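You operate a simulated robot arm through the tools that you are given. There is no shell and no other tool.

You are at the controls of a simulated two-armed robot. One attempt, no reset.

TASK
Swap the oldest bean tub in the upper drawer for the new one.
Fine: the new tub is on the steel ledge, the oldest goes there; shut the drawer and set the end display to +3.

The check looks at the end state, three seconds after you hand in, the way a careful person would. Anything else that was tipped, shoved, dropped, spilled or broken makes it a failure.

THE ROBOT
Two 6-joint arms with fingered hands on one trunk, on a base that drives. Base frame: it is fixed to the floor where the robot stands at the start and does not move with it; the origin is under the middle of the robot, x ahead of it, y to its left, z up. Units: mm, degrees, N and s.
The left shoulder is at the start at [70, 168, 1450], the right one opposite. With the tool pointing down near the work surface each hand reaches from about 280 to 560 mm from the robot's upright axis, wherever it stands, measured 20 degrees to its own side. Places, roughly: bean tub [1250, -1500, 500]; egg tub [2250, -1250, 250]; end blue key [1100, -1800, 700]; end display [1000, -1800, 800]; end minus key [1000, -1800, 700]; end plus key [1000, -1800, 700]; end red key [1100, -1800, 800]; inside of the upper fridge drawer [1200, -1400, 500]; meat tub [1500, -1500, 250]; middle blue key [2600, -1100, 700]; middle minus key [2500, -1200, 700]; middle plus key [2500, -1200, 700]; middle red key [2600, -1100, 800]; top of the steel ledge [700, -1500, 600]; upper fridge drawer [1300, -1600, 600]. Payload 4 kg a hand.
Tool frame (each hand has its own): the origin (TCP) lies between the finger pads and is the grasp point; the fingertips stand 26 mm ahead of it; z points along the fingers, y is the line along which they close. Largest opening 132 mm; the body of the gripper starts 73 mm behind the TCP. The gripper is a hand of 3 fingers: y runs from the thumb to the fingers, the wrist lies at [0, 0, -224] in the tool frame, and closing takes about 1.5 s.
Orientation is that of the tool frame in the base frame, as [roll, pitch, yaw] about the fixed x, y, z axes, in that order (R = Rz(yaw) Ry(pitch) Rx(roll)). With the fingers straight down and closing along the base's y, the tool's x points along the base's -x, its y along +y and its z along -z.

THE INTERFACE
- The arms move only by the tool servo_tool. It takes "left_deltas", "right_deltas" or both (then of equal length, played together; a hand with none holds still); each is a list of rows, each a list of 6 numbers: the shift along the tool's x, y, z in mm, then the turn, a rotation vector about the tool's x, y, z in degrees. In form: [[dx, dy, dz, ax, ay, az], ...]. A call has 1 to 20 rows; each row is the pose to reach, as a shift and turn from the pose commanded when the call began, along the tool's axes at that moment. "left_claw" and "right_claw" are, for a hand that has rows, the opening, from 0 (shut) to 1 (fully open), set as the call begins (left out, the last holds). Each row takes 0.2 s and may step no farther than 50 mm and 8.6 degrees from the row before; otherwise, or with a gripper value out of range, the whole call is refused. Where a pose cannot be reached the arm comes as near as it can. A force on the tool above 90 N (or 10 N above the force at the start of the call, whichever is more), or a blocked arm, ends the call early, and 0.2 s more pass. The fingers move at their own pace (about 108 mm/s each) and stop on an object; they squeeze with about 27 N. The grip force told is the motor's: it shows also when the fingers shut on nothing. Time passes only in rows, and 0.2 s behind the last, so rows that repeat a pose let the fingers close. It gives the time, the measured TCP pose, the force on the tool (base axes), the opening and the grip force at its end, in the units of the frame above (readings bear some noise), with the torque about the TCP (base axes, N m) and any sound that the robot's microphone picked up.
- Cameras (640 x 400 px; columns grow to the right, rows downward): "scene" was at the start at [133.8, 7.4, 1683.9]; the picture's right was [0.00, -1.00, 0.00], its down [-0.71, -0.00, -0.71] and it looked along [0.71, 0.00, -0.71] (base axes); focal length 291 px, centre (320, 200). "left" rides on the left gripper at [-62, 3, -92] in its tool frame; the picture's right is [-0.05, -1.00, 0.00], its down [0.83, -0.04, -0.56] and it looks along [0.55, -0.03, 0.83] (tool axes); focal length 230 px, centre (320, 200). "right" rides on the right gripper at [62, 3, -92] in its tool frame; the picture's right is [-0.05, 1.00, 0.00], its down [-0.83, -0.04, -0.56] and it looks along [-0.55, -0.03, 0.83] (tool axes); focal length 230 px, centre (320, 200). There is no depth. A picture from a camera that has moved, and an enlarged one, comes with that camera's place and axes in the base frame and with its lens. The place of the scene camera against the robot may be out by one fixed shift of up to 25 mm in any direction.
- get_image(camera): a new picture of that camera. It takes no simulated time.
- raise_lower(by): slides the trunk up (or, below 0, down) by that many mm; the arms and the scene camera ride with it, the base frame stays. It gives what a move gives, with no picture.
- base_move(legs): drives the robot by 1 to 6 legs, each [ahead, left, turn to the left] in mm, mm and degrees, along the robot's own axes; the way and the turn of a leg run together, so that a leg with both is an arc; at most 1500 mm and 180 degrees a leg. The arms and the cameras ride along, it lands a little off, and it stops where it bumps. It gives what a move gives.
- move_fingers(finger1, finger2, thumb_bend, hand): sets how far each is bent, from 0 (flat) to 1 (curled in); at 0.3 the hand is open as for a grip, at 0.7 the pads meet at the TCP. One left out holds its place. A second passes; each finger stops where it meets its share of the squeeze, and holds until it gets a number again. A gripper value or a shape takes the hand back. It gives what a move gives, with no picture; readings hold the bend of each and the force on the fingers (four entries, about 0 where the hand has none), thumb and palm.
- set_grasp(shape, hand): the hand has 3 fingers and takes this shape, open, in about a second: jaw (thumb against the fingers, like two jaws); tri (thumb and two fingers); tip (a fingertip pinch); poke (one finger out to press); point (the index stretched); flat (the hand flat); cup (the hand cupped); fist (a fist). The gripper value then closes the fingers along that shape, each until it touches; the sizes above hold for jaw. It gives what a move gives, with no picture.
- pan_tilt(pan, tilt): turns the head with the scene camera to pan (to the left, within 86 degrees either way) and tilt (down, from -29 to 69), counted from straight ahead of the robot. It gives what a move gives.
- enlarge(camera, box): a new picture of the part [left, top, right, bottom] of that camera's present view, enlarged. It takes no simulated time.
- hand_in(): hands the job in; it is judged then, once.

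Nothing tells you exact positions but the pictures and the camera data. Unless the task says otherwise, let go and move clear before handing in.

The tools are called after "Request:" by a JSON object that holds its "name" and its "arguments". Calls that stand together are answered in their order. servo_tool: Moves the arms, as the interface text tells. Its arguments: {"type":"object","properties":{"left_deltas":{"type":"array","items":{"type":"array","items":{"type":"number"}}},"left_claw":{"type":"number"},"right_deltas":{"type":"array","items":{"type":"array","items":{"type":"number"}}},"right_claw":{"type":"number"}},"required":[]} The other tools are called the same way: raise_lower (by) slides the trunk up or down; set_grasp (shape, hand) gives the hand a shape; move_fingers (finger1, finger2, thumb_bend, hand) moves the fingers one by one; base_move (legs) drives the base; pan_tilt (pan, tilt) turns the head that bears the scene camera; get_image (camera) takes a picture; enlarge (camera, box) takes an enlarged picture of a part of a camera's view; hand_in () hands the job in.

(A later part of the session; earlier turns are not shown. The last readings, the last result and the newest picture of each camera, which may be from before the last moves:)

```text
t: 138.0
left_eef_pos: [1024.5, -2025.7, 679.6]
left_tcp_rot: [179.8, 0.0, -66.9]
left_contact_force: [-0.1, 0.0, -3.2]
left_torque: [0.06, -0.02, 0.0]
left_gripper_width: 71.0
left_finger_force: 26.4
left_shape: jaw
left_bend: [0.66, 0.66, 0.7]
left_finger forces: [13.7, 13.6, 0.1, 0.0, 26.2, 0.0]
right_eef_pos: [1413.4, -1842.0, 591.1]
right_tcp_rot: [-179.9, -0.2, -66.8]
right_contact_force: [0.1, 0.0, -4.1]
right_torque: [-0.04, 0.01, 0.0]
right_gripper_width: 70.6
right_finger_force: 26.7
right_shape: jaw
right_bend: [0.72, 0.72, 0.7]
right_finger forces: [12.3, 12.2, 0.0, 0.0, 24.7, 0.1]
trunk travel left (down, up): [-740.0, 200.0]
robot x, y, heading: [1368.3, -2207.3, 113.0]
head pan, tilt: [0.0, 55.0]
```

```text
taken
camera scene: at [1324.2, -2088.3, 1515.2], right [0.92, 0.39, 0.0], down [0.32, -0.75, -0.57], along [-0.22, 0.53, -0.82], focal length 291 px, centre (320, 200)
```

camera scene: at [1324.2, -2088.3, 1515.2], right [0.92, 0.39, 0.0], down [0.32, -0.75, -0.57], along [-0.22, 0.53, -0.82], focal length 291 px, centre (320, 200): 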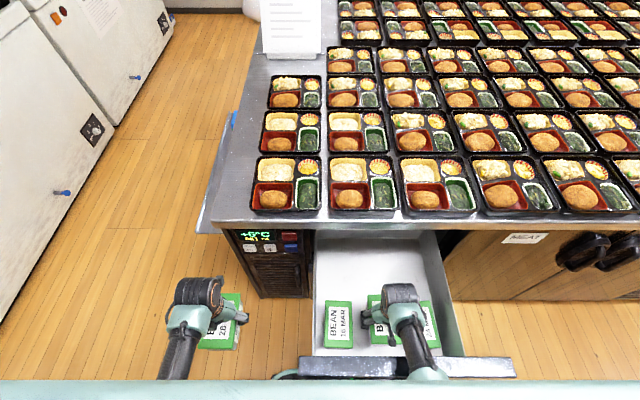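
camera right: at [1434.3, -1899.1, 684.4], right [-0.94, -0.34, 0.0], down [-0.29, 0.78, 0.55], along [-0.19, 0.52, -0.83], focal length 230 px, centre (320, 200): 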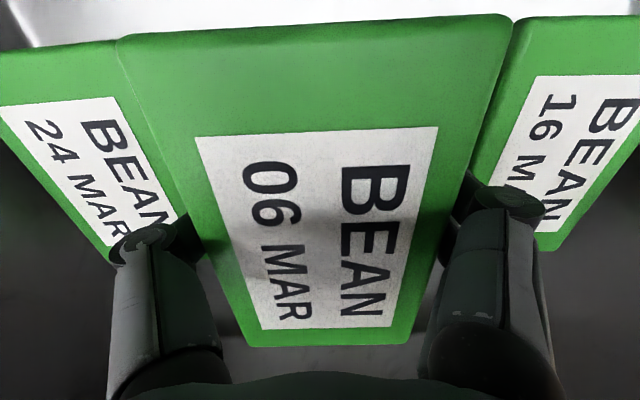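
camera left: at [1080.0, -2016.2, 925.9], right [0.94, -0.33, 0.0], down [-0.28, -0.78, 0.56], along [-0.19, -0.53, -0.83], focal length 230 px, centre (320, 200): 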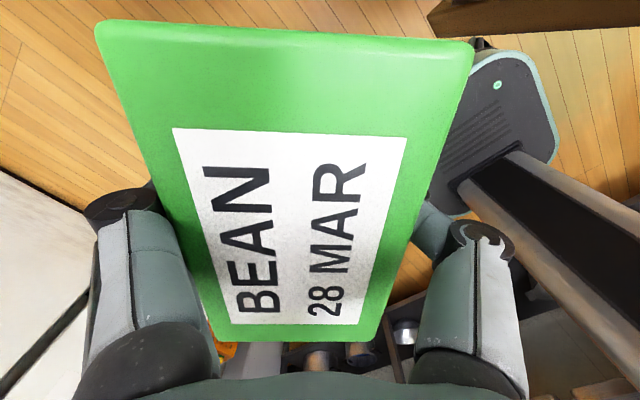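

The tub comes up cleanly between its neighbours. I raise the trunk 155 mm, then lift the arm above the drawer front.

Request:
{"name": "raise_lower", "arguments": {"by": 155}}

Request:
{"name": "servo_tool", "arguments": {"right_deltas": [[0, 0, -25, 0, 0, 0], [0, 0, -50, 0, 0, 0], [0, 0, -75, 0, 0, 0], [0, 0, -100, 0, 0, 0], [0, 0, -125, 0, 0, 0], [0, 0, -150, 0, 0, 0], [0, 0, -150, 0, 0, 0]]}}

Request:
{"name": "get_image", "arguments": {"camera": "scene"}}

```text
t: 139.8
left_eef_pos: [1025.4, -2025.9, 835.0]
left_tcp_rot: [179.9, -0.1, -66.9]
left_contact_force: [0.7, 0.0, -2.8]
left_torque: [0.03, -0.05, -0.01]
left_gripper_width: 70.9
left_finger_force: 27.3
left_shape: jaw
left_bend: [0.66, 0.66, 0.7]
left_finger forces: [13.7, 13.7, 0.1, 0.0, 26.2, 0.0]
right_eef_pos: [1413.3, -1840.8, 745.8]
right_tcp_rot: [-179.9, -0.2, -66.9]
right_contact_force: [-0.9, 0.3, -2.9]
right_torque: [0.0, -0.04, 0.0]
right_gripper_width: 70.8
right_finger_force: 26.9
right_shape: jaw
right_bend: [0.72, 0.72, 0.7]
right_finger forces: [12.2, 12.3, 0.0, 0.0, 24.6, 0.0]
trunk travel left (down, up): [-895.0, 45.0]
robot x, y, heading: [1367.8, -2209.5, 113.0]
head pan, tilt: [0.0, 55.0]
```

```text
t: 141.4
left_eef_pos: [1025.3, -2025.2, 835.1]
left_tcp_rot: [180.0, -0.1, -66.9]
left_contact_force: [-0.2, -0.2, -4.2]
left_torque: [0.02, -0.03, -0.01]
left_gripper_width: 71.3
left_finger_force: 26.1
left_shape: jaw
left_bend: [0.66, 0.66, 0.7]
left_finger forces: [13.8, 13.8, 0.0, 0.0, 26.3, 0.1]
right_eef_pos: [1420.6, -1829.1, 897.4]
right_tcp_rot: [-178.2, 0.6, -66.2]
right_contact_force: [-0.6, 0.7, -3.1]
right_torque: [-0.03, 0.01, -0.03]
right_gripper_width: 70.7
right_finger_force: 27.7
right_shape: jaw
right_bend: [0.72, 0.72, 0.7]
right_finger forces: [12.3, 12.4, 0.0, 0.1, 24.8, 0.0]
trunk travel left (down, up): [-895.0, 45.0]
robot x, y, heading: [1369.7, -2207.7, 112.7]
head pan, tilt: [0.0, 55.0]
```

```text
taken
camera scene: at [1324.2, -2088.5, 1670.2], right [0.92, 0.39, 0.0], down [0.32, -0.75, -0.57], along [-0.22, 0.53, -0.82], focal length 291 px, centre (320, 200)
```

scene: 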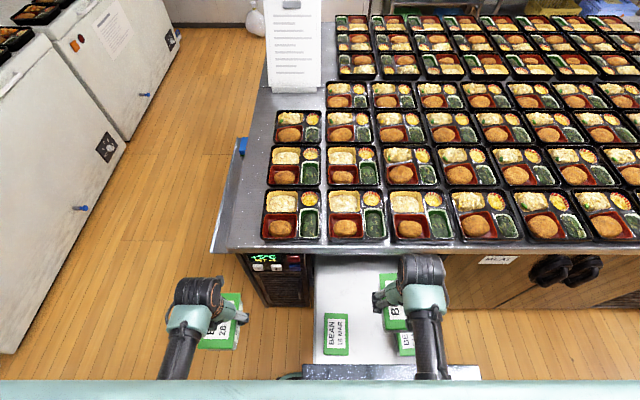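

The old tub is above the drawer front. I lift the left hand with the new tub too and then strafe the base right so the left hand comes over the empty slot.

Request:
{"name": "servo_tool", "arguments": {"left_deltas": [[0, -17, -12, 0, 0, 0], [0, -34, -25, 0, 0, 0], [0, -50, -38, 0, 0, 0], [0, -67, -50, 0, 0, 0], [0, -67, -50, 0, 0, 0]]}}

Request:
{"name": "base_move", "arguments": {"legs": [[0, -360, 0]]}}

Request:
{"name": "get_image", "arguments": {"camera": "left"}}

Request:
{"name": "get_image", "arguments": {"camera": "scene"}}

```text
t: 142.6
left_eef_pos: [1065.8, -2005.7, 884.8]
left_tcp_rot: [177.5, 0.1, -67.7]
left_contact_force: [-0.4, -0.1, -3.2]
left_torque: [-0.01, -0.02, 0.03]
left_gripper_width: 71.0
left_finger_force: 27.2
left_shape: jaw
left_bend: [0.66, 0.66, 0.7]
left_finger forces: [13.7, 13.8, 0.0, 0.1, 26.4, 0.0]
right_eef_pos: [1421.9, -1831.5, 896.3]
right_tcp_rot: [-178.3, 0.2, -66.5]
right_contact_force: [0.1, -0.3, -2.9]
right_torque: [0.0, -0.02, -0.03]
right_gripper_width: 70.8
right_finger_force: 27.1
right_shape: jaw
right_bend: [0.72, 0.72, 0.7]
right_finger forces: [12.3, 12.4, 0.1, 0.0, 24.7, 0.2]
trunk travel left (down, up): [-895.0, 45.0]
robot x, y, heading: [1370.7, -2208.0, 112.9]
head pan, tilt: [0.0, 55.0]
```

```text
t: 144.9
left_eef_pos: [1395.7, -1868.9, 882.5]
left_tcp_rot: [177.6, -0.2, -67.6]
left_contact_force: [0.0, 0.2, -3.2]
left_torque: [0.05, -0.03, 0.0]
left_gripper_width: 71.1
left_finger_force: 27.5
left_shape: jaw
left_bend: [0.66, 0.66, 0.7]
left_finger forces: [13.7, 13.8, 0.0, 0.1, 26.3, 0.0]
right_eef_pos: [1752.4, -1695.3, 894.5]
right_tcp_rot: [-178.3, 0.0, -66.2]
right_contact_force: [0.6, -0.1, -2.5]
right_torque: [-0.01, 0.02, 0.01]
right_gripper_width: 70.9
right_finger_force: 26.8
right_shape: jaw
right_bend: [0.72, 0.72, 0.7]
right_finger forces: [12.3, 12.5, 0.1, 0.1, 24.7, 0.1]
trunk travel left (down, up): [-895.0, 45.0]
robot x, y, heading: [1702.8, -2069.3, 112.8]
head pan, tilt: [0.0, 55.0]
```

```text
taken
camera left: at [1372.1, -1811.1, 974.7], right [0.9, 0.43, -0.04], down [0.38, -0.74, 0.55], along [0.21, -0.52, -0.83], focal length 230 px, centre (320, 200)
```

left: 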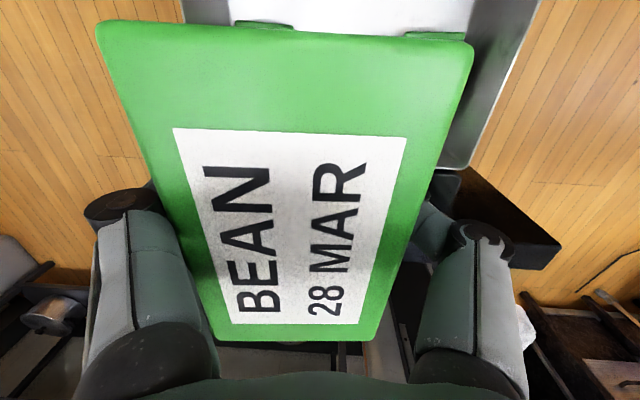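

```text
taken
camera scene: at [1651.6, -1949.2, 1670.2], right [0.92, 0.39, 0.0], down [0.32, -0.75, -0.57], along [-0.22, 0.53, -0.82], focal length 291 px, centre (320, 200)
```

scene: 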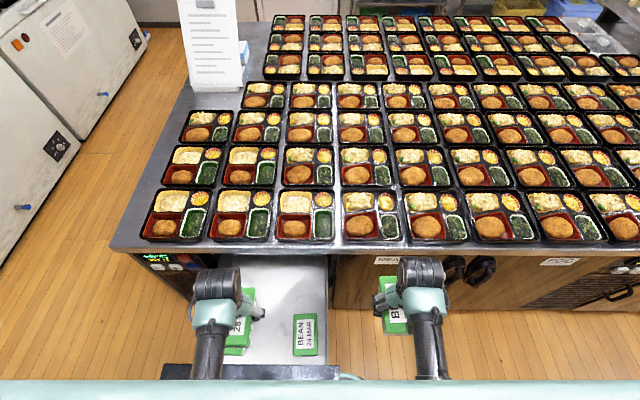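

The left hand is 27 mm left of and 17 mm in front of the slot's center. I correct that while straightening the hand and lowering a little.

Request:
{"name": "servo_tool", "arguments": {"left_deltas": [[-4, -7, 15, 0.6, 0, -0.2], [-8, -14, 30, 1.2, 0, -0.4], [-13, -21, 45, 1.8, 0, -0.6], [-17, -27, 60, 2.4, 0, -0.7], [-17, -27, 60, 2.4, 0, -0.7]]}}

Request:
{"name": "get_image", "arguments": {"camera": "left"}}

Request:
{"name": "get_image", "arguments": {"camera": "scene"}}

```text
t: 146.1
left_eef_pos: [1414.4, -1841.2, 822.6]
left_tcp_rot: [180.0, 0.0, -66.9]
left_contact_force: [-0.1, -0.1, -2.3]
left_torque: [0.06, 0.0, 0.0]
left_gripper_width: 71.4
left_finger_force: 27.6
left_shape: jaw
left_bend: [0.66, 0.66, 0.7]
left_finger forces: [13.6, 13.6, 0.0, 0.0, 26.3, 0.1]
right_eef_pos: [1752.6, -1694.9, 895.0]
right_tcp_rot: [-178.1, -0.1, -66.1]
right_contact_force: [0.2, -0.1, -2.9]
right_torque: [0.03, 0.04, 0.01]
right_gripper_width: 70.8
right_finger_force: 26.9
right_shape: jaw
right_bend: [0.72, 0.72, 0.7]
right_finger forces: [12.3, 12.3, 0.1, 0.1, 24.7, 0.0]
trunk travel left (down, up): [-895.0, 45.0]
robot x, y, heading: [1700.6, -2068.6, 113.1]
head pan, tilt: [0.0, 55.0]
```

```text
taken
camera left: at [1386.2, -1785.8, 914.4], right [0.9, 0.44, 0.0], down [0.37, -0.75, 0.56], along [0.24, -0.5, -0.83], focal length 230 px, centre (320, 200)
```

left: 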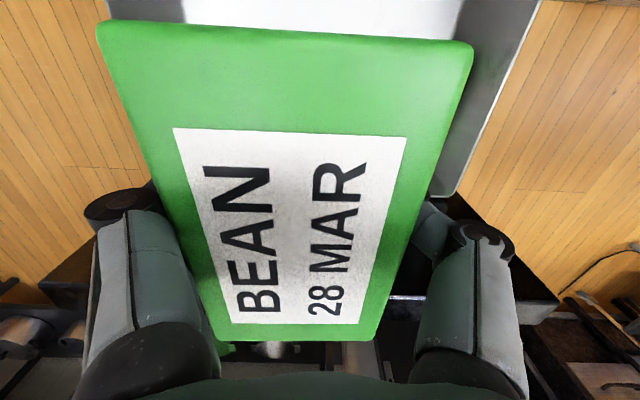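

```text
taken
camera scene: at [1653.5, -1948.5, 1670.3], right [0.92, 0.39, 0.0], down [0.32, -0.75, -0.57], along [-0.23, 0.53, -0.82], focal length 291 px, centre (320, 200)
```

scene: 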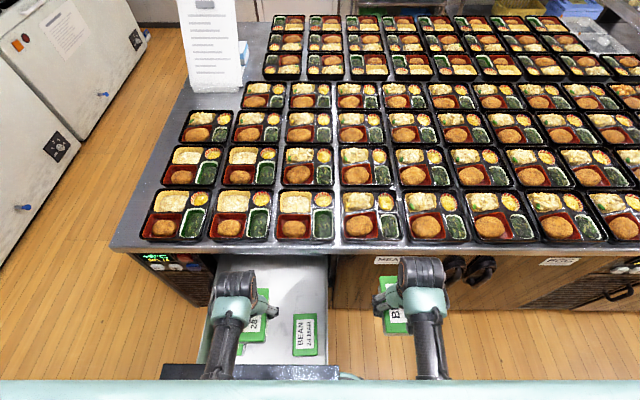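

Request:
{"name": "enlarge", "arguments": {"camera": "scene", "box": [190, 240, 350, 380]}}

```text
2.86 times, centred on (270, 310) of scene
camera zoom: at [1653.5, -1948.5, 1670.3], right [0.92, 0.39, 0.0], down [0.32, -0.75, -0.57], along [-0.23, 0.53, -0.82], focal length 833 px, centre (463, -114)
```

zoom: 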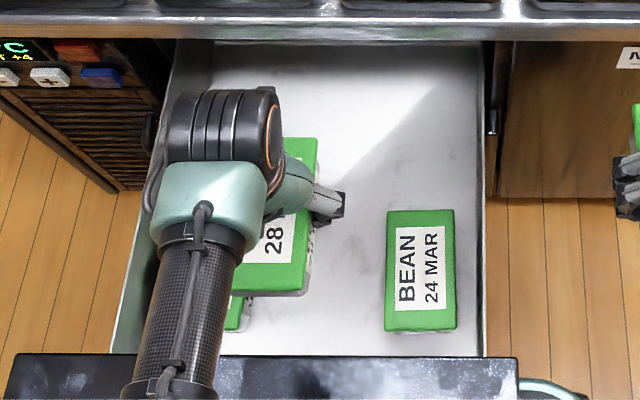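

Request:
{"name": "enlarge", "arguments": {"camera": "scene", "box": [235, 280, 325, 365]}}

```text
4.71 times, centred on (280, 322) of scene
camera zoom: at [1653.5, -1948.5, 1670.3], right [0.92, 0.39, 0.0], down [0.32, -0.75, -0.57], along [-0.23, 0.53, -0.82], focal length 1372 px, centre (508, -376)
```

zoom: 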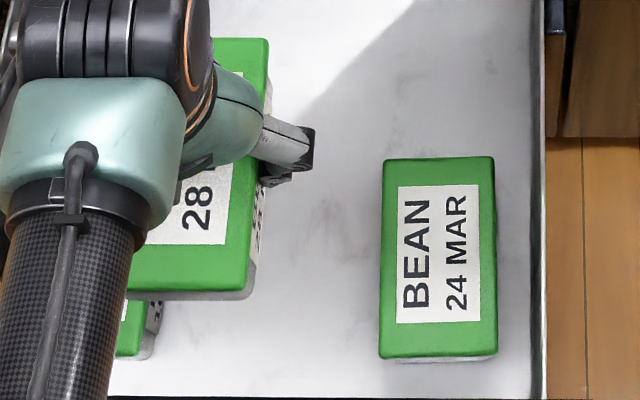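

Comparing with the neighbours, the held tub should go 5 mm further right. I correct and start lowering into the drawer: arm first, then trunk.

Request:
{"name": "servo_tool", "arguments": {"left_deltas": [[-1, -3, 15, 0, 0, 0], [-2, -5, 30, 0, 0, 0], [-2, -5, 45, 0, 0, 0], [-2, -5, 58, 0, 0, 0], [-2, -5, 58, 0, 0, 0]]}}

Request:
{"name": "raise_lower", "arguments": {"by": -80}}

Request:
{"name": "enlarge", "arguments": {"camera": "scene", "box": [190, 240, 350, 390]}}

```text
t: 147.3
left_eef_pos: [1417.9, -1839.3, 765.0]
left_tcp_rot: [179.8, -0.2, -66.9]
left_contact_force: [0.0, -0.5, -2.9]
left_torque: [0.02, -0.02, -0.02]
left_gripper_width: 71.3
left_finger_force: 27.3
left_shape: jaw
left_bend: [0.66, 0.66, 0.7]
left_finger forces: [13.6, 13.8, 0.0, 0.0, 26.4, 0.0]
right_eef_pos: [1754.7, -1694.4, 894.0]
right_tcp_rot: [-178.2, -0.1, -66.1]
right_contact_force: [-0.5, 0.1, -2.8]
right_torque: [-0.02, 0.02, -0.02]
right_gripper_width: 71.1
right_finger_force: 27.0
right_shape: jaw
right_bend: [0.72, 0.72, 0.7]
right_finger forces: [12.4, 12.4, 0.0, 0.0, 24.7, 0.1]
trunk travel left (down, up): [-895.0, 45.0]
robot x, y, heading: [1701.8, -2069.8, 113.1]
head pan, tilt: [0.0, 55.0]
```

```text
t: 148.5
left_eef_pos: [1417.8, -1839.4, 685.4]
left_tcp_rot: [179.9, -0.1, -67.0]
left_contact_force: [0.4, -0.6, -2.5]
left_torque: [0.06, 0.0, 0.01]
left_gripper_width: 70.9
left_finger_force: 27.0
left_shape: jaw
left_bend: [0.66, 0.66, 0.7]
left_finger forces: [13.7, 13.8, 0.1, 0.0, 26.4, 0.1]
right_eef_pos: [1753.3, -1694.0, 815.1]
right_tcp_rot: [-178.2, 0.0, -66.1]
right_contact_force: [-1.0, 0.0, -2.5]
right_torque: [0.03, -0.01, 0.0]
right_gripper_width: 70.8
right_finger_force: 26.8
right_shape: jaw
right_bend: [0.72, 0.72, 0.7]
right_finger forces: [12.4, 12.5, 0.1, 0.0, 24.7, 0.1]
trunk travel left (down, up): [-815.0, 125.0]
robot x, y, heading: [1701.3, -2074.9, 113.2]
head pan, tilt: [0.0, 55.0]
```

```text
2.67 times, centred on (270, 315) of scene
camera zoom: at [1653.8, -1948.4, 1590.3], right [0.92, 0.39, 0.0], down [0.32, -0.75, -0.57], along [-0.23, 0.53, -0.82], focal length 777 px, centre (453, -107)
```

zoom: 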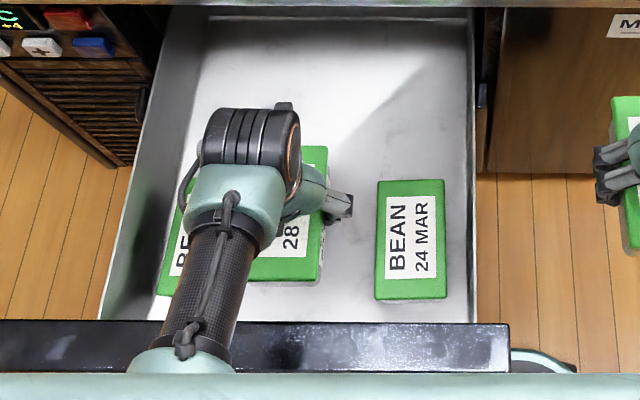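

The gap to the right neighbour is now about 44 mm, as it should be. I continue down: trunk 75 mm more, then the arm slowly until the tub touches the floor.

Request:
{"name": "raise_lower", "arguments": {"by": -75}}

Request:
{"name": "servo_tool", "arguments": {"left_deltas": [[0, 0, 12, 0, 0, 0], [0, 0, 24, 0, 0, 0], [0, 0, 36, 0, 0, 0], [0, 0, 48, 0, 0, 0], [0, 0, 58, 0, 0, 0], [0, 0, 58, 0, 0, 0]]}}

Request:
{"name": "enlarge", "arguments": {"camera": "scene", "box": [190, 240, 350, 390]}}

Request:
{"name": "get_image", "arguments": {"camera": "left"}}

```text
t: 149.6
left_eef_pos: [1418.1, -1839.9, 609.6]
left_tcp_rot: [179.9, -0.1, -67.0]
left_contact_force: [-0.1, 0.7, -2.7]
left_torque: [0.02, -0.01, -0.01]
left_gripper_width: 71.1
left_finger_force: 26.9
left_shape: jaw
left_bend: [0.66, 0.66, 0.7]
left_finger forces: [13.5, 13.8, 0.0, 0.0, 26.4, 0.0]
right_eef_pos: [1754.6, -1694.2, 739.5]
right_tcp_rot: [-178.3, -0.1, -66.1]
right_contact_force: [0.4, 0.7, -3.0]
right_torque: [-0.03, 0.02, 0.02]
right_gripper_width: 70.7
right_finger_force: 27.1
right_shape: jaw
right_bend: [0.72, 0.72, 0.7]
right_finger forces: [12.4, 12.4, 0.0, 0.1, 24.7, 0.0]
trunk travel left (down, up): [-740.0, 200.0]
robot x, y, heading: [1701.8, -2065.7, 113.4]
head pan, tilt: [0.0, 55.0]
```

```text
t: 151.0
left_eef_pos: [1417.1, -1841.3, 551.8]
left_tcp_rot: [179.9, -0.1, -66.9]
left_contact_force: [-0.4, -0.2, -3.2]
left_torque: [0.04, 0.0, 0.0]
left_gripper_width: 71.2
left_finger_force: 26.4
left_shape: jaw
left_bend: [0.66, 0.66, 0.7]
left_finger forces: [13.6, 13.7, 0.0, 0.0, 26.4, 0.0]
right_eef_pos: [1754.3, -1694.1, 739.7]
right_tcp_rot: [-178.2, -0.1, -66.1]
right_contact_force: [0.8, -0.1, -2.5]
right_torque: [0.02, 0.02, 0.0]
right_gripper_width: 70.5
right_finger_force: 27.2
right_shape: jaw
right_bend: [0.72, 0.72, 0.7]
right_finger forces: [12.4, 12.4, 0.0, 0.1, 24.7, 0.1]
trunk travel left (down, up): [-740.0, 200.0]
robot x, y, heading: [1699.4, -2064.6, 113.1]
head pan, tilt: [0.0, 55.0]
```

```text
2.67 times, centred on (270, 315) of scene
camera zoom: at [1653.8, -1948.4, 1515.3], right [0.92, 0.39, 0.0], down [0.32, -0.75, -0.57], along [-0.23, 0.53, -0.82], focal length 777 px, centre (453, -107)
```

zoom: 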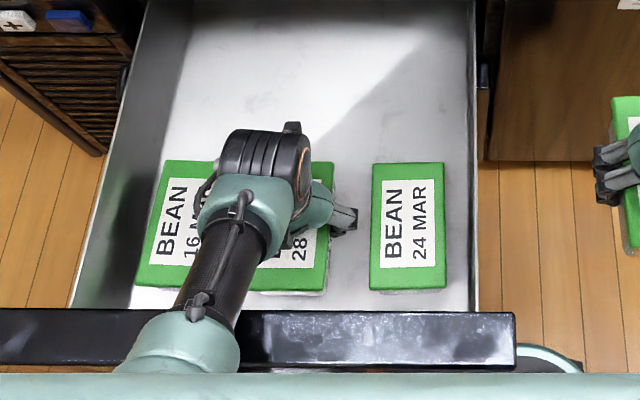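

```text
taken
camera left: at [1389.2, -1785.2, 642.8], right [0.9, 0.44, 0.0], down [0.37, -0.75, 0.56], along [0.24, -0.5, -0.83], focal length 230 px, centre (320, 200)
```

left: 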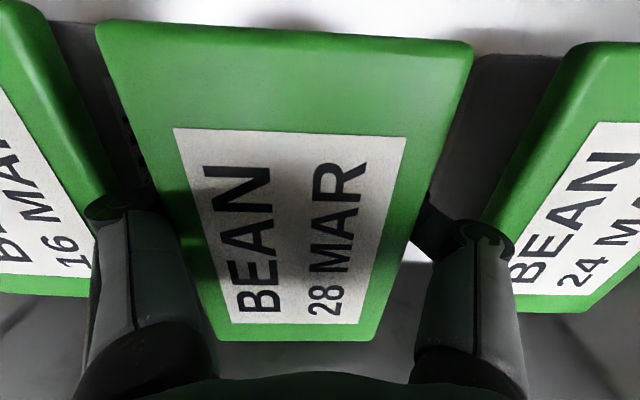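

The new tub sits evenly between its neighbours. I lower the last ~20 mm in small steps until it touches the floor.

Request:
{"name": "servo_tool", "arguments": {"left_deltas": [[0, 0, 5, 0, 0, 0], [0, 0, 10, 0, 0, 0], [0, 0, 14, 0, 0, 0], [0, 0, 17, 0, 0, 0], [0, 0, 17, 0, 0, 0]]}}

```text
t: 152.2
left_eef_pos: [1416.9, -1839.8, 535.4]
left_tcp_rot: [179.9, -0.1, -66.9]
left_contact_force: [0.1, 0.2, -4.1]
left_torque: [0.01, -0.04, -0.02]
left_gripper_width: 71.1
left_finger_force: 27.1
left_shape: jaw
left_bend: [0.66, 0.66, 0.7]
left_finger forces: [13.6, 13.7, 0.0, 0.1, 26.3, 0.0]
right_eef_pos: [1754.8, -1694.8, 739.3]
right_tcp_rot: [-178.2, -0.1, -66.2]
right_contact_force: [0.3, -0.3, -3.3]
right_torque: [-0.02, 0.01, 0.0]
right_gripper_width: 70.6
right_finger_force: 26.7
right_shape: jaw
right_bend: [0.72, 0.72, 0.7]
right_finger forces: [12.4, 12.4, 0.0, 0.1, 24.7, 0.0]
trunk travel left (down, up): [-740.0, 200.0]
robot x, y, heading: [1694.5, -2062.7, 113.2]
head pan, tilt: [0.0, 55.0]
```

Not touching yet (force unchanged). I go down in 2 mm steps.

Request:
{"name": "servo_tool", "arguments": {"left_deltas": [[0, 0, 2, 0, 0, 0], [0, 0, 4, 0, 0, 0], [0, 0, 4, 0, 0, 0]]}}

```text
t: 153.0
left_eef_pos: [1416.7, -1838.5, 533.1]
left_tcp_rot: [179.9, 0.2, -67.0]
left_contact_force: [-2.8, -1.0, 22.5]
left_torque: [0.16, -0.63, -0.03]
left_gripper_width: 70.5
left_finger_force: 27.2
left_shape: jaw
left_bend: [0.68, 0.68, 0.7]
left_finger forces: [18.6, 18.7, 0.0, 0.0, 31.0, 0.0]
right_eef_pos: [1753.5, -1695.0, 739.1]
right_tcp_rot: [-178.1, -0.1, -66.2]
right_contact_force: [-0.3, 0.7, -3.1]
right_torque: [0.0, -0.01, 0.02]
right_gripper_width: 70.8
right_finger_force: 27.4
right_shape: jaw
right_bend: [0.72, 0.72, 0.7]
right_finger forces: [12.4, 12.4, 0.1, 0.1, 24.8, 0.1]
trunk travel left (down, up): [-740.0, 200.0]
robot x, y, heading: [1701.1, -2068.0, 113.3]
head pan, tilt: [0.0, 55.0]
```

It touches the floor (22 N). I ease 1.5 mm up and open the jaws to about 100 mm.

Request:
{"name": "servo_tool", "arguments": {"left_deltas": [[0, 0, -1.5, 0, 0, 0], [0, 0, -1.5, 0, 0, 0]]}}

Request:
{"name": "servo_tool", "arguments": {"left_deltas": [[0, 0, 0, 0, 0, 0], [0, 0, 0, 0, 0, 0], [0, 0, 0, 0, 0, 0], [0, 0, 0, 0, 0, 0], [0, 0, 0, 0, 0, 0]], "left_claw": 0.77}}

Request:
{"name": "get_image", "arguments": {"camera": "left"}}

```text
t: 153.6
left_eef_pos: [1416.9, -1841.1, 532.6]
left_tcp_rot: [179.8, 0.1, -66.9]
left_contact_force: [-4.6, 0.3, 15.5]
left_torque: [0.15, -0.37, -0.06]
left_gripper_width: 70.2
left_finger_force: 26.7
left_shape: jaw
left_bend: [0.67, 0.68, 0.7]
left_finger forces: [18.0, 17.8, 0.0, 0.1, 29.1, 0.1]
right_eef_pos: [1754.8, -1695.2, 740.2]
right_tcp_rot: [-178.2, 0.0, -66.1]
right_contact_force: [0.0, 0.1, -2.6]
right_torque: [0.01, 0.02, 0.01]
right_gripper_width: 70.9
right_finger_force: 27.6
right_shape: jaw
right_bend: [0.72, 0.72, 0.7]
right_finger forces: [12.3, 12.4, 0.0, 0.0, 24.7, 0.1]
trunk travel left (down, up): [-740.0, 200.0]
robot x, y, heading: [1699.9, -2064.8, 113.3]
head pan, tilt: [0.0, 55.0]
```

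```text
t: 154.8
left_eef_pos: [1417.7, -1840.4, 533.1]
left_tcp_rot: [180.0, -0.1, -66.9]
left_contact_force: [0.0, -0.4, 0.6]
left_torque: [0.0, 0.02, 0.01]
left_gripper_width: 101.0
left_finger_force: 0.1
left_shape: jaw
left_bend: [0.62, 0.62, 0.58]
left_finger forces: [0.0, 0.1, 0.1, 0.0, 0.0, 0.0]
right_eef_pos: [1754.6, -1695.3, 740.1]
right_tcp_rot: [-178.2, -0.1, -66.1]
right_contact_force: [-0.5, -0.9, -2.7]
right_torque: [-0.02, -0.02, -0.02]
right_gripper_width: 70.5
right_finger_force: 26.8
right_shape: jaw
right_bend: [0.72, 0.72, 0.7]
right_finger forces: [12.5, 12.4, 0.0, 0.1, 24.7, 0.1]
trunk travel left (down, up): [-740.0, 200.0]
robot x, y, heading: [1701.6, -2069.2, 113.0]
head pan, tilt: [0.0, 55.0]
```

```text
taken
camera left: at [1390.1, -1784.5, 624.0], right [0.9, 0.44, 0.0], down [0.37, -0.75, 0.56], along [0.24, -0.5, -0.83], focal length 230 px, centre (320, 200)
```

left: 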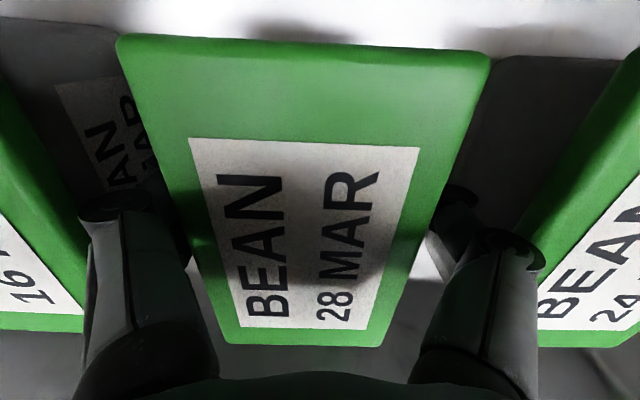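

Released cleanly; the new tub stands between its neighbours. I draw the hand straight up.

Request:
{"name": "servo_tool", "arguments": {"left_deltas": [[0, 0, -10, 0, 0, 0], [0, 0, -22, 0, 0, 0], [0, 0, -36, 0, 0, 0], [0, 0, -52, 0, 0, 0], [0, 0, -70, 0, 0, 0], [0, 0, -70, 0, 0, 0]]}}

Request:
{"name": "raise_lower", "arguments": {"by": 155}}

Request:
{"name": "servo_tool", "arguments": {"left_deltas": [[0, 0, -25, 0, 0, 0], [0, 0, -50, 0, 0, 0], [0, 0, -75, 0, 0, 0], [0, 0, -100, 0, 0, 0], [0, 0, -100, 0, 0, 0]]}}

Request:
{"name": "get_image", "arguments": {"camera": "left"}}

Request:
{"name": "get_image", "arguments": {"camera": "scene"}}

```text
t: 156.2
left_eef_pos: [1417.2, -1840.6, 603.1]
left_tcp_rot: [180.0, -0.1, -67.0]
left_contact_force: [0.0, -0.7, 0.5]
left_torque: [-0.01, 0.0, 0.01]
left_gripper_width: 101.3
left_finger_force: 0.1
left_shape: jaw
left_bend: [0.62, 0.62, 0.58]
left_finger forces: [0.0, 0.0, 0.0, 0.0, 0.1, 0.1]
right_eef_pos: [1753.5, -1694.2, 739.4]
right_tcp_rot: [-178.2, 0.0, -66.1]
right_contact_force: [-0.5, -0.5, -2.9]
right_torque: [0.0, 0.0, 0.0]
right_gripper_width: 70.7
right_finger_force: 26.6
right_shape: jaw
right_bend: [0.72, 0.72, 0.7]
right_finger forces: [12.4, 12.5, 0.0, 0.1, 24.8, 0.1]
trunk travel left (down, up): [-740.0, 200.0]
robot x, y, heading: [1699.3, -2065.5, 113.0]
head pan, tilt: [0.0, 55.0]
```

```text
t: 158.0
left_eef_pos: [1417.5, -1841.3, 757.1]
left_tcp_rot: [179.9, -0.1, -66.9]
left_contact_force: [0.1, -1.6, -1.0]
left_torque: [0.01, -0.04, 0.02]
left_gripper_width: 101.5
left_finger_force: 0.1
left_shape: jaw
left_bend: [0.62, 0.62, 0.58]
left_finger forces: [0.0, 0.0, 0.1, 0.0, 0.0, 0.1]
right_eef_pos: [1753.2, -1693.0, 894.2]
right_tcp_rot: [-178.2, -0.1, -66.1]
right_contact_force: [-0.4, 0.8, -3.0]
right_torque: [-0.02, 0.0, -0.02]
right_gripper_width: 71.0
right_finger_force: 26.9
right_shape: jaw
right_bend: [0.72, 0.72, 0.7]
right_finger forces: [12.4, 12.4, 0.0, 0.1, 24.8, 0.0]
trunk travel left (down, up): [-895.0, 45.0]
robot x, y, heading: [1698.7, -2069.1, 113.0]
head pan, tilt: [0.0, 55.0]
```

```text
t: 159.2
left_eef_pos: [1396.1, -1839.5, 860.6]
left_tcp_rot: [177.5, 0.9, -67.6]
left_contact_force: [-0.1, -0.2, -0.1]
left_torque: [0.02, 0.0, 0.02]
left_gripper_width: 101.4
left_finger_force: 0.1
left_shape: jaw
left_bend: [0.62, 0.62, 0.58]
left_finger forces: [0.0, 0.0, 0.0, 0.0, 0.1, 0.0]
right_eef_pos: [1754.7, -1694.9, 893.8]
right_tcp_rot: [-178.2, 0.0, -66.1]
right_contact_force: [-0.5, 0.0, -2.9]
right_torque: [0.0, 0.01, 0.0]
right_gripper_width: 70.7
right_finger_force: 26.5
right_shape: jaw
right_bend: [0.72, 0.72, 0.7]
right_finger forces: [12.3, 12.4, 0.0, 0.0, 24.7, 0.0]
trunk travel left (down, up): [-895.0, 45.0]
robot x, y, heading: [1700.1, -2070.2, 113.1]
head pan, tilt: [0.0, 55.0]
```

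```text
taken
camera left: at [1372.7, -1783.5, 952.2], right [0.9, 0.43, -0.04], down [0.38, -0.75, 0.54], along [0.2, -0.5, -0.84], focal length 230 px, centre (320, 200)
```

left: 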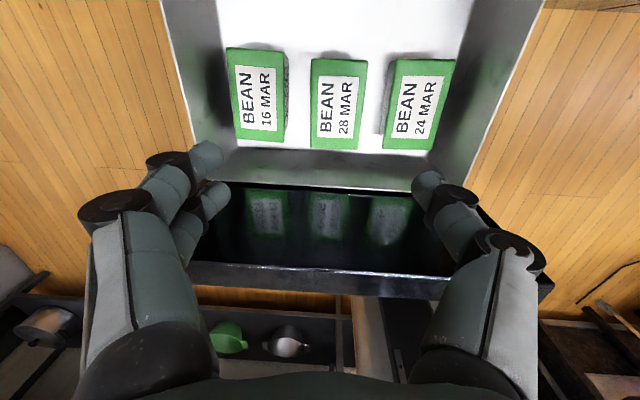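

```text
taken
camera scene: at [1654.1, -1948.5, 1670.3], right [0.92, 0.39, 0.0], down [0.32, -0.75, -0.57], along [-0.23, 0.53, -0.82], focal length 291 px, centre (320, 200)
```

scene: 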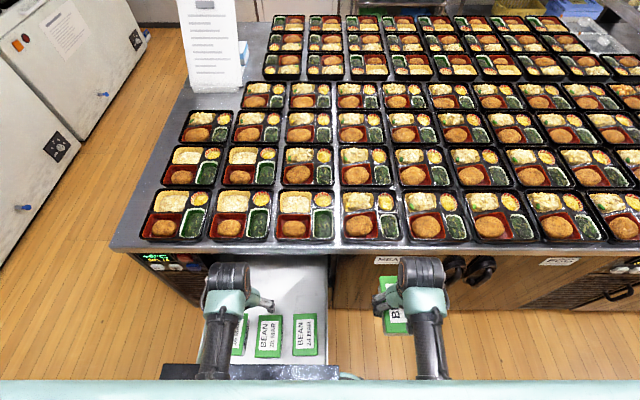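

The drawer now holds 16, 28 and 24 MAR in a neat row. Next I back off and ready the free left hand to push the drawer shut.

Request:
{"name": "base_move", "arguments": {"legs": [[-480, 0, 0]]}}

Request:
{"name": "servo_tool", "arguments": {"left_deltas": [[-19, 0, -23, 0, -8.2, 0], [-38, 0, -46, 0, -16.4, 0], [-57, 0, -69, 0, -24.6, 0], [-76, 0, -92, 0, -32.8, 0], [-95, 0, -115, 0, -41, 0], [-114, 0, -138, 0, -49.2, 0], [-133, 0, -161, 0, -57.4, 0], [-152, 0, -184, 0, -65.6, 0], [-171, 0, -207, 0, -73.8, 0], [-190, 0, -230, 0, -82, 0], [-209, 0, -250, 0, -90, 0], [-209, 0, -250, 0, -90, 0]], "left_claw": 0}}

Request:
{"name": "get_image", "arguments": {"camera": "scene"}}

```text
t: 162.1
left_eef_pos: [1585.1, -2281.1, 855.4]
left_tcp_rot: [177.4, 0.1, -67.7]
left_contact_force: [-0.2, 0.8, -0.8]
left_torque: [-0.02, 0.02, -0.02]
left_gripper_width: 101.6
left_finger_force: 0.0
left_shape: jaw
left_bend: [0.62, 0.62, 0.58]
left_finger forces: [0.1, 0.0, 0.0, 0.0, 0.0, 0.1]
right_eef_pos: [1941.3, -2129.4, 893.0]
right_tcp_rot: [-178.4, -0.4, -66.1]
right_contact_force: [-0.5, 0.4, -3.3]
right_torque: [-0.07, -0.04, -0.01]
right_gripper_width: 70.6
right_finger_force: 26.7
right_shape: jaw
right_bend: [0.72, 0.72, 0.7]
right_finger forces: [12.7, 12.8, 0.0, 0.0, 25.6, 0.1]
trunk travel left (down, up): [-895.0, 45.0]
robot x, y, heading: [1886.7, -2506.7, 113.1]
head pan, tilt: [0.0, 55.0]
```

```text
t: 163.5
left_eef_pos: [1517.1, -2184.9, 997.8]
left_tcp_rot: [165.7, 49.0, -82.1]
left_contact_force: [-0.3, -0.3, -0.4]
left_torque: [0.02, -0.01, 0.0]
left_gripper_width: 0.0
left_finger_force: 27.3
left_shape: jaw
left_bend: [0.65, 0.65, 0.67]
left_finger forces: [0.1, 0.0, 0.0, 0.0, 0.0, 0.1]
right_eef_pos: [1942.8, -2134.2, 894.0]
right_tcp_rot: [-178.2, -0.1, -66.1]
right_contact_force: [0.4, -1.2, -2.7]
right_torque: [0.0, -0.03, 0.0]
right_gripper_width: 70.7
right_finger_force: 27.3
right_shape: jaw
right_bend: [0.72, 0.72, 0.7]
right_finger forces: [12.9, 13.0, 0.1, 0.0, 25.6, 0.1]
trunk travel left (down, up): [-895.0, 45.0]
robot x, y, heading: [1886.5, -2508.2, 113.2]
head pan, tilt: [0.0, 55.0]
stopped in row 7 (left hand): the arm was blocked; the commanded pose is now the measured one
```

```text
taken
camera scene: at [1842.0, -2388.5, 1670.3], right [0.92, 0.39, 0.0], down [0.32, -0.75, -0.57], along [-0.23, 0.53, -0.82], focal length 291 px, centre (320, 200)
```

scene: 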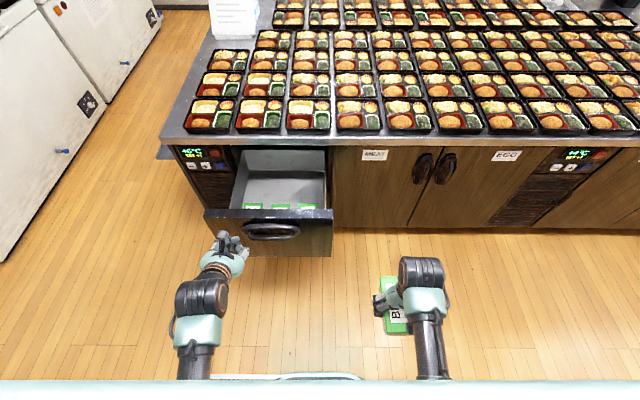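

The left arm stuck half-way through the turn. I bring it back to a clean tool-down pose first, then repeat the turn from a posture like the one that worked for the right hand.

Request:
{"name": "servo_tool", "arguments": {"left_deltas": [[10.7, 2.8, -12.4, 1, 7.2, -1.2], [21.4, 5.5, -24.9, 1.9, 14.3, -2.3], [32.1, 8.3, -37.3, 2.9, 21.5, -3.5], [42.8, 11, -49.8, 3.9, 28.6, -4.7], [53.5, 13.8, -62.2, 4.9, 35.8, -5.9], [64.2, 16.5, -74.7, 5.8, 42.9, -7], [74.9, 19.3, -87.1, 6.8, 50.1, -8.2], [74.9, 19.3, -87.1, 6.8, 50.1, -8.2]]}}

```text
t: 165.3
left_eef_pos: [1538.8, -2297.6, 999.2]
left_tcp_rot: [-180.0, 0.1, -66.6]
left_contact_force: [0.3, 0.5, 0.3]
left_torque: [-0.02, 0.0, 0.0]
left_gripper_width: 0.0
left_finger_force: 27.3
left_shape: jaw
left_bend: [0.65, 0.65, 0.67]
left_finger forces: [0.0, 0.0, 0.0, 0.0, 0.0, 0.0]
right_eef_pos: [1942.8, -2133.9, 893.2]
right_tcp_rot: [-178.1, 0.0, -66.2]
right_contact_force: [-0.5, 0.0, -3.2]
right_torque: [0.0, -0.01, 0.0]
right_gripper_width: 70.5
right_finger_force: 27.2
right_shape: jaw
right_bend: [0.72, 0.72, 0.7]
right_finger forces: [12.8, 12.9, 0.0, 0.1, 25.7, 0.0]
trunk travel left (down, up): [-895.0, 45.0]
robot x, y, heading: [1887.4, -2509.3, 113.0]
head pan, tilt: [0.0, 55.0]
```

Clean pose again. Now I repeat the forward turn with the motion that worked before.

Request:
{"name": "servo_tool", "arguments": {"left_deltas": [[-22, 0, -12, 0, -8.2, 0], [-44, 0, -24, 0, -16.4, 0], [-66, 0, -36, 0, -24.6, 0], [-88, 0, -48, 0, -32.8, 0], [-110, 0, -60, 0, -41, 0], [-132, 0, -72, 0, -49.2, 0], [-154, 0, -84, 0, -57.4, 0], [-176, 0, -96, 0, -65.6, 0], [-198, 0, -108, 0, -73.8, 0], [-220, 0, -120, 0, -82, 0], [-235, 0, -130, 0, -88, 0], [-235, 0, -130, 0, -88, 0]]}}

Request:
{"name": "get_image", "arguments": {"camera": "scene"}}

```text
t: 167.9
left_eef_pos: [1443.7, -2082.3, 1129.5]
left_tcp_rot: [-177.4, 88.1, -64.1]
left_contact_force: [0.4, 0.1, 0.1]
left_torque: [0.01, 0.03, -0.01]
left_gripper_width: 0.0
left_finger_force: 27.0
left_shape: jaw
left_bend: [0.65, 0.65, 0.67]
left_finger forces: [0.1, 0.0, 0.0, 0.0, 0.0, 0.1]
right_eef_pos: [1943.4, -2132.9, 895.3]
right_tcp_rot: [-178.1, -0.1, -66.1]
right_contact_force: [-0.3, -0.3, -2.7]
right_torque: [0.0, -0.03, -0.01]
right_gripper_width: 70.8
right_finger_force: 26.5
right_shape: jaw
right_bend: [0.72, 0.72, 0.7]
right_finger forces: [12.9, 12.9, 0.0, 0.0, 25.7, 0.0]
trunk travel left (down, up): [-895.0, 45.0]
robot x, y, heading: [1888.5, -2507.5, 113.2]
head pan, tilt: [0.0, 55.0]
```

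```text
taken
camera scene: at [1842.1, -2388.1, 1670.3], right [0.92, 0.39, 0.0], down [0.32, -0.75, -0.57], along [-0.23, 0.53, -0.82], focal length 291 px, centre (320, 200)
```

scene: 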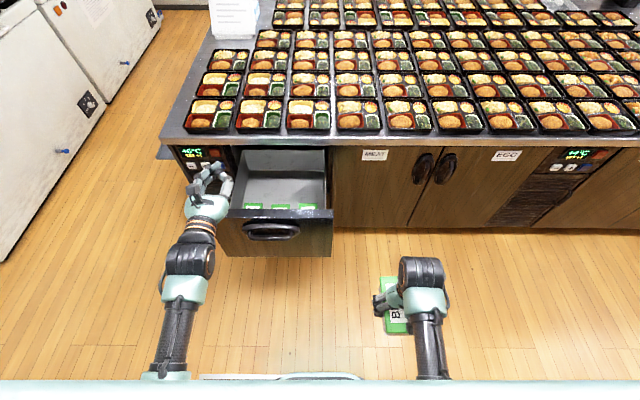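

The left hand now points forward. I shift it in line with the drawer's middle, keep clear of the handle, and lower the trunk so the fingertips face the panel below the handle.

Request:
{"name": "base_move", "arguments": {"legs": [[-35, -65, 0]]}}

Request:
{"name": "raise_lower", "arguments": {"by": -505}}

Request:
{"name": "get_image", "arguments": {"camera": "scene"}}

Request:
{"name": "get_image", "arguments": {"camera": "left"}}

```text
t: 168.9
left_eef_pos: [1511.1, -2088.8, 1126.2]
left_tcp_rot: [-171.6, 87.9, -58.2]
left_contact_force: [-1.3, 0.8, 1.3]
left_torque: [0.0, -0.03, -0.05]
left_gripper_width: 0.0
left_finger_force: 26.9
left_shape: jaw
left_bend: [0.65, 0.65, 0.67]
left_finger forces: [0.0, 0.1, 0.0, 0.0, 0.1, 0.0]
right_eef_pos: [2011.4, -2140.9, 895.8]
right_tcp_rot: [-177.9, -0.3, -66.2]
right_contact_force: [-0.2, -0.3, -2.1]
right_torque: [-0.01, -0.01, 0.0]
right_gripper_width: 70.6
right_finger_force: 27.3
right_shape: jaw
right_bend: [0.72, 0.72, 0.7]
right_finger forces: [12.9, 12.9, 0.0, 0.0, 25.6, 0.0]
trunk travel left (down, up): [-895.0, 45.0]
robot x, y, heading: [1960.9, -2513.1, 112.9]
head pan, tilt: [0.0, 55.0]
```

```text
refused: -505 is not a number from -400 to 400
```

```text
taken
camera scene: at [1906.2, -2394.1, 1669.9], right [0.92, 0.39, 0.0], down [0.32, -0.75, -0.57], along [-0.22, 0.53, -0.82], focal length 291 px, centre (320, 200)
```

scene: 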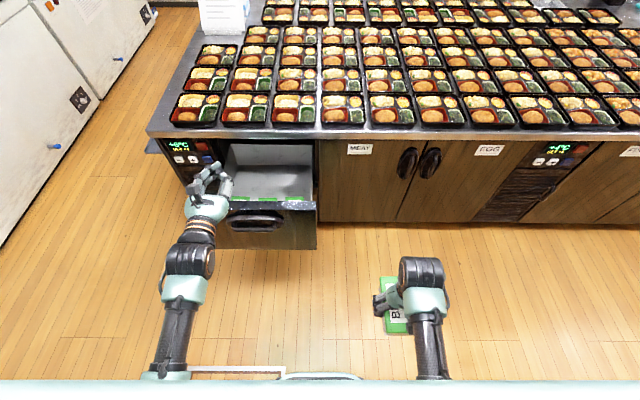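

```text
taken
camera left: at [1542.6, -2173.1, 1189.8], right [0.92, 0.4, 0.06], down [0.28, -0.52, -0.81], along [-0.29, 0.76, -0.58], focal length 230 px, centre (320, 200)
```

left: 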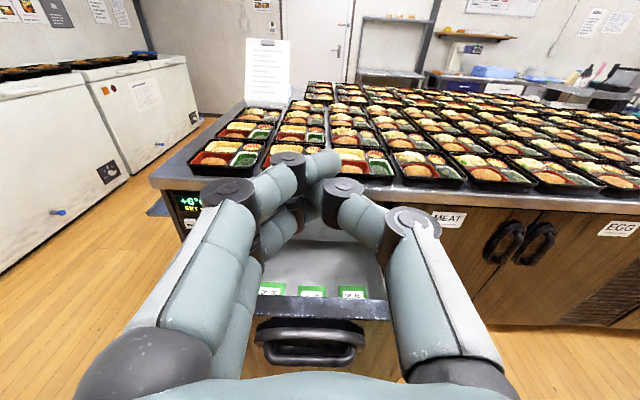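

The trunk moves at most 400 mm per call, so I lower in two steps.

Request:
{"name": "raise_lower", "arguments": {"by": -400}}

Request:
{"name": "raise_lower", "arguments": {"by": -105}}

Request:
{"name": "get_image", "arguments": {"camera": "left"}}

Request:
{"name": "get_image", "arguments": {"camera": "scene"}}

```text
t: 172.7
left_eef_pos: [1515.9, -2090.3, 729.3]
left_tcp_rot: [-178.5, 88.0, -65.2]
left_contact_force: [-0.4, 0.0, 0.2]
left_torque: [0.02, 0.01, 0.0]
left_gripper_width: 0.0
left_finger_force: 27.1
left_shape: jaw
left_bend: [0.65, 0.65, 0.67]
left_finger forces: [0.0, 0.1, 0.0, 0.0, 0.0, 0.1]
right_eef_pos: [2014.9, -2141.1, 493.8]
right_tcp_rot: [-178.2, 0.0, -66.2]
right_contact_force: [0.3, 0.4, -3.3]
right_torque: [-0.04, -0.02, -0.06]
right_gripper_width: 70.7
right_finger_force: 26.6
right_shape: jaw
right_bend: [0.72, 0.72, 0.7]
right_finger forces: [12.8, 12.8, 0.0, 0.0, 25.7, 0.0]
trunk travel left (down, up): [-495.0, 445.0]
robot x, y, heading: [1959.0, -2514.8, 112.6]
head pan, tilt: [0.0, 55.0]
```

```text
t: 174.1
left_eef_pos: [1516.0, -2089.6, 624.1]
left_tcp_rot: [-178.5, 88.0, -65.3]
left_contact_force: [-0.1, 0.2, 0.8]
left_torque: [0.0, 0.0, -0.03]
left_gripper_width: 0.1
left_finger_force: 27.0
left_shape: jaw
left_bend: [0.65, 0.65, 0.67]
left_finger forces: [0.0, 0.0, 0.1, 0.0, 0.0, 0.1]
right_eef_pos: [2015.3, -2141.4, 389.8]
right_tcp_rot: [-178.0, 0.0, -66.2]
right_contact_force: [0.7, -0.4, -3.9]
right_torque: [0.02, 0.01, -0.05]
right_gripper_width: 71.0
right_finger_force: 26.7
right_shape: jaw
right_bend: [0.72, 0.72, 0.7]
right_finger forces: [12.8, 12.9, 0.0, 0.0, 25.5, 0.0]
trunk travel left (down, up): [-390.0, 550.0]
robot x, y, heading: [1960.5, -2516.5, 112.8]
head pan, tilt: [0.0, 55.0]
```

```text
taken
camera left: at [1548.2, -2173.9, 687.3], right [0.92, 0.4, 0.05], down [0.27, -0.52, -0.81], along [-0.29, 0.76, -0.58], focal length 230 px, centre (320, 200)
```

left: 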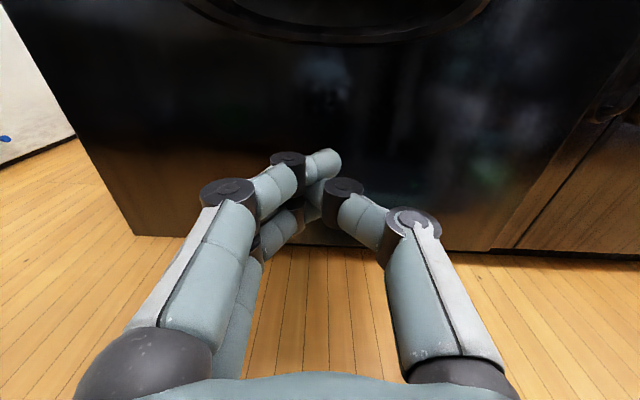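

```text
taken
camera scene: at [1914.3, -2395.2, 1165.3], right [0.92, 0.39, 0.0], down [0.32, -0.75, -0.57], along [-0.22, 0.53, -0.82], focal length 291 px, centre (320, 200)
```

scene: 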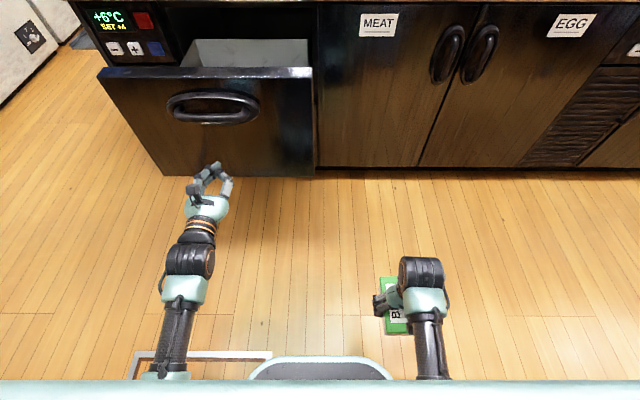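

The fingertips face the panel about 95 mm away, below the handle. I drive ahead to push the drawer in, in stages.

Request:
{"name": "base_move", "arguments": {"legs": [[90, 0, 0]]}}

Request:
{"name": "base_move", "arguments": {"legs": [[120, 0, 0]]}}

Request:
{"name": "get_image", "arguments": {"camera": "scene"}}

```text
t: 175.2
left_eef_pos: [1481.3, -2007.5, 622.1]
left_tcp_rot: [-178.4, 88.0, -65.2]
left_contact_force: [-0.1, -0.4, -0.1]
left_torque: [-0.04, 0.0, -0.04]
left_gripper_width: 0.0
left_finger_force: 27.0
left_shape: jaw
left_bend: [0.66, 0.65, 0.67]
left_finger forces: [0.0, 0.0, 0.0, 0.1, 0.0, 0.0]
right_eef_pos: [1980.2, -2059.4, 389.8]
right_tcp_rot: [-178.1, -0.3, -66.2]
right_contact_force: [-0.1, 1.3, -3.7]
right_torque: [-0.02, 0.01, 0.0]
right_gripper_width: 70.5
right_finger_force: 26.7
right_shape: jaw
right_bend: [0.72, 0.72, 0.7]
right_finger forces: [12.8, 13.0, 0.1, 0.0, 25.6, 0.0]
trunk travel left (down, up): [-390.0, 550.0]
robot x, y, heading: [1926.4, -2432.5, 113.0]
head pan, tilt: [0.0, 55.0]
```

```text
t: 176.4
left_eef_pos: [1434.1, -1896.8, 622.8]
left_tcp_rot: [-178.4, 88.0, -65.0]
left_contact_force: [0.6, -0.6, -0.1]
left_torque: [0.01, 0.03, 0.02]
left_gripper_width: 0.0
left_finger_force: 27.0
left_shape: jaw
left_bend: [0.67, 0.67, 0.73]
left_finger forces: [0.0, 0.0, 0.0, 0.1, 0.0, 0.0]
right_eef_pos: [1933.4, -1949.5, 389.5]
right_tcp_rot: [-178.1, -0.3, -66.1]
right_contact_force: [0.1, 0.2, -3.2]
right_torque: [0.0, -0.04, -0.01]
right_gripper_width: 70.5
right_finger_force: 26.6
right_shape: jaw
right_bend: [0.72, 0.72, 0.7]
right_finger forces: [12.8, 12.9, 0.1, 0.1, 25.6, 0.1]
trunk travel left (down, up): [-390.0, 550.0]
robot x, y, heading: [1876.4, -2321.5, 113.2]
head pan, tilt: [0.0, 55.0]
```

```text
taken
camera scene: at [1831.8, -2201.9, 1165.1], right [0.92, 0.39, 0.0], down [0.32, -0.75, -0.57], along [-0.22, 0.53, -0.82], focal length 291 px, centre (320, 200)
```

scene: 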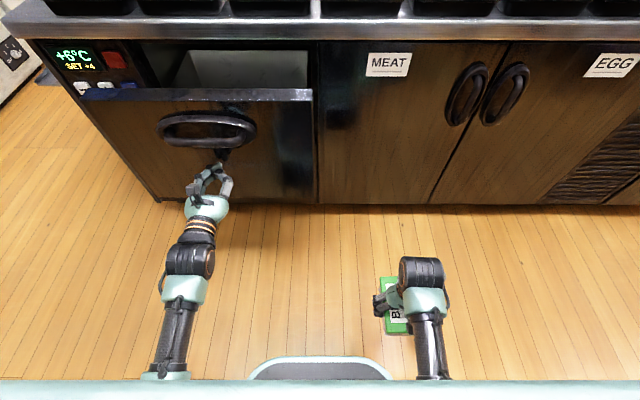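

The drawer is sliding in. I continue.

Request:
{"name": "base_move", "arguments": {"legs": [[110, 0, 0]]}}

Request:
{"name": "base_move", "arguments": {"legs": [[80, 0, 0]]}}

Request:
{"name": "get_image", "arguments": {"camera": "scene"}}

Request:
{"name": "get_image", "arguments": {"camera": "left"}}

```text
t: 177.6
left_eef_pos: [1392.9, -1800.8, 622.2]
left_tcp_rot: [-178.5, 87.9, -65.2]
left_contact_force: [-0.1, 0.4, -0.4]
left_torque: [0.05, -0.03, 0.0]
left_gripper_width: 0.0
left_finger_force: 26.7
left_shape: jaw
left_bend: [0.68, 0.68, 0.74]
left_finger forces: [0.1, 0.1, 0.1, 0.1, 0.0, 0.1]
right_eef_pos: [1892.2, -1851.2, 388.3]
right_tcp_rot: [-178.1, -0.3, -66.2]
right_contact_force: [-0.3, -0.1, -3.0]
right_torque: [0.03, -0.05, 0.03]
right_gripper_width: 70.8
right_finger_force: 26.7
right_shape: jaw
right_bend: [0.72, 0.72, 0.7]
right_finger forces: [12.8, 12.8, 0.0, 0.0, 25.6, 0.0]
trunk travel left (down, up): [-390.0, 550.0]
robot x, y, heading: [1835.7, -2224.8, 113.2]
head pan, tilt: [0.0, 55.0]
```

```text
t: 178.7
left_eef_pos: [1360.8, -1725.3, 622.3]
left_tcp_rot: [-178.4, 87.9, -65.0]
left_contact_force: [0.2, 0.1, 0.1]
left_torque: [0.01, 0.05, -0.03]
left_gripper_width: 0.1
left_finger_force: 26.6
left_shape: jaw
left_bend: [0.69, 0.68, 0.74]
left_finger forces: [0.0, 0.1, 0.0, 0.0, 0.1, 0.1]
right_eef_pos: [1860.7, -1777.2, 388.7]
right_tcp_rot: [-178.1, -0.2, -66.2]
right_contact_force: [0.2, 0.5, -3.8]
right_torque: [-0.02, 0.0, -0.02]
right_gripper_width: 70.5
right_finger_force: 26.5
right_shape: jaw
right_bend: [0.72, 0.72, 0.7]
right_finger forces: [12.8, 12.9, 0.0, 0.1, 25.6, 0.0]
trunk travel left (down, up): [-390.0, 550.0]
robot x, y, heading: [1803.9, -2150.3, 112.9]
head pan, tilt: [0.0, 55.0]
```

```text
taken
camera scene: at [1758.7, -2029.8, 1165.1], right [0.92, 0.39, 0.0], down [0.32, -0.75, -0.57], along [-0.22, 0.53, -0.82], focal length 291 px, centre (320, 200)
```

scene: 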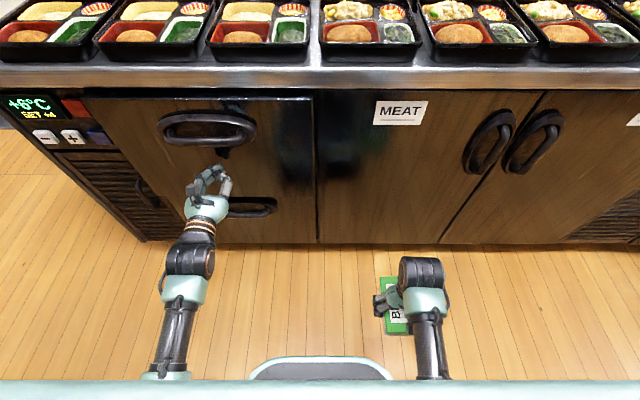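

```text
taken
camera left: at [1392.9, -1809.0, 686.4], right [0.92, 0.4, 0.05], down [0.27, -0.52, -0.81], along [-0.29, 0.76, -0.58], focal length 230 px, centre (320, 200)
```

left: 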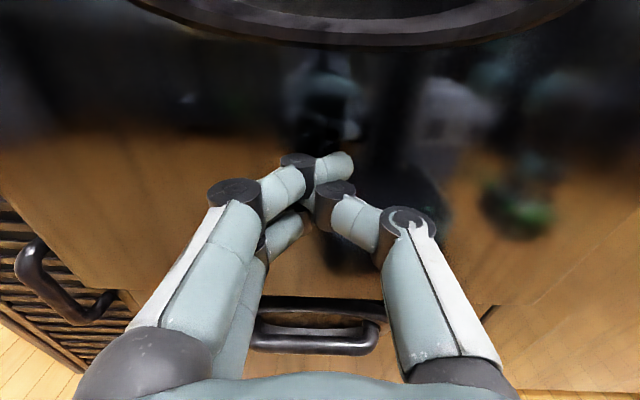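

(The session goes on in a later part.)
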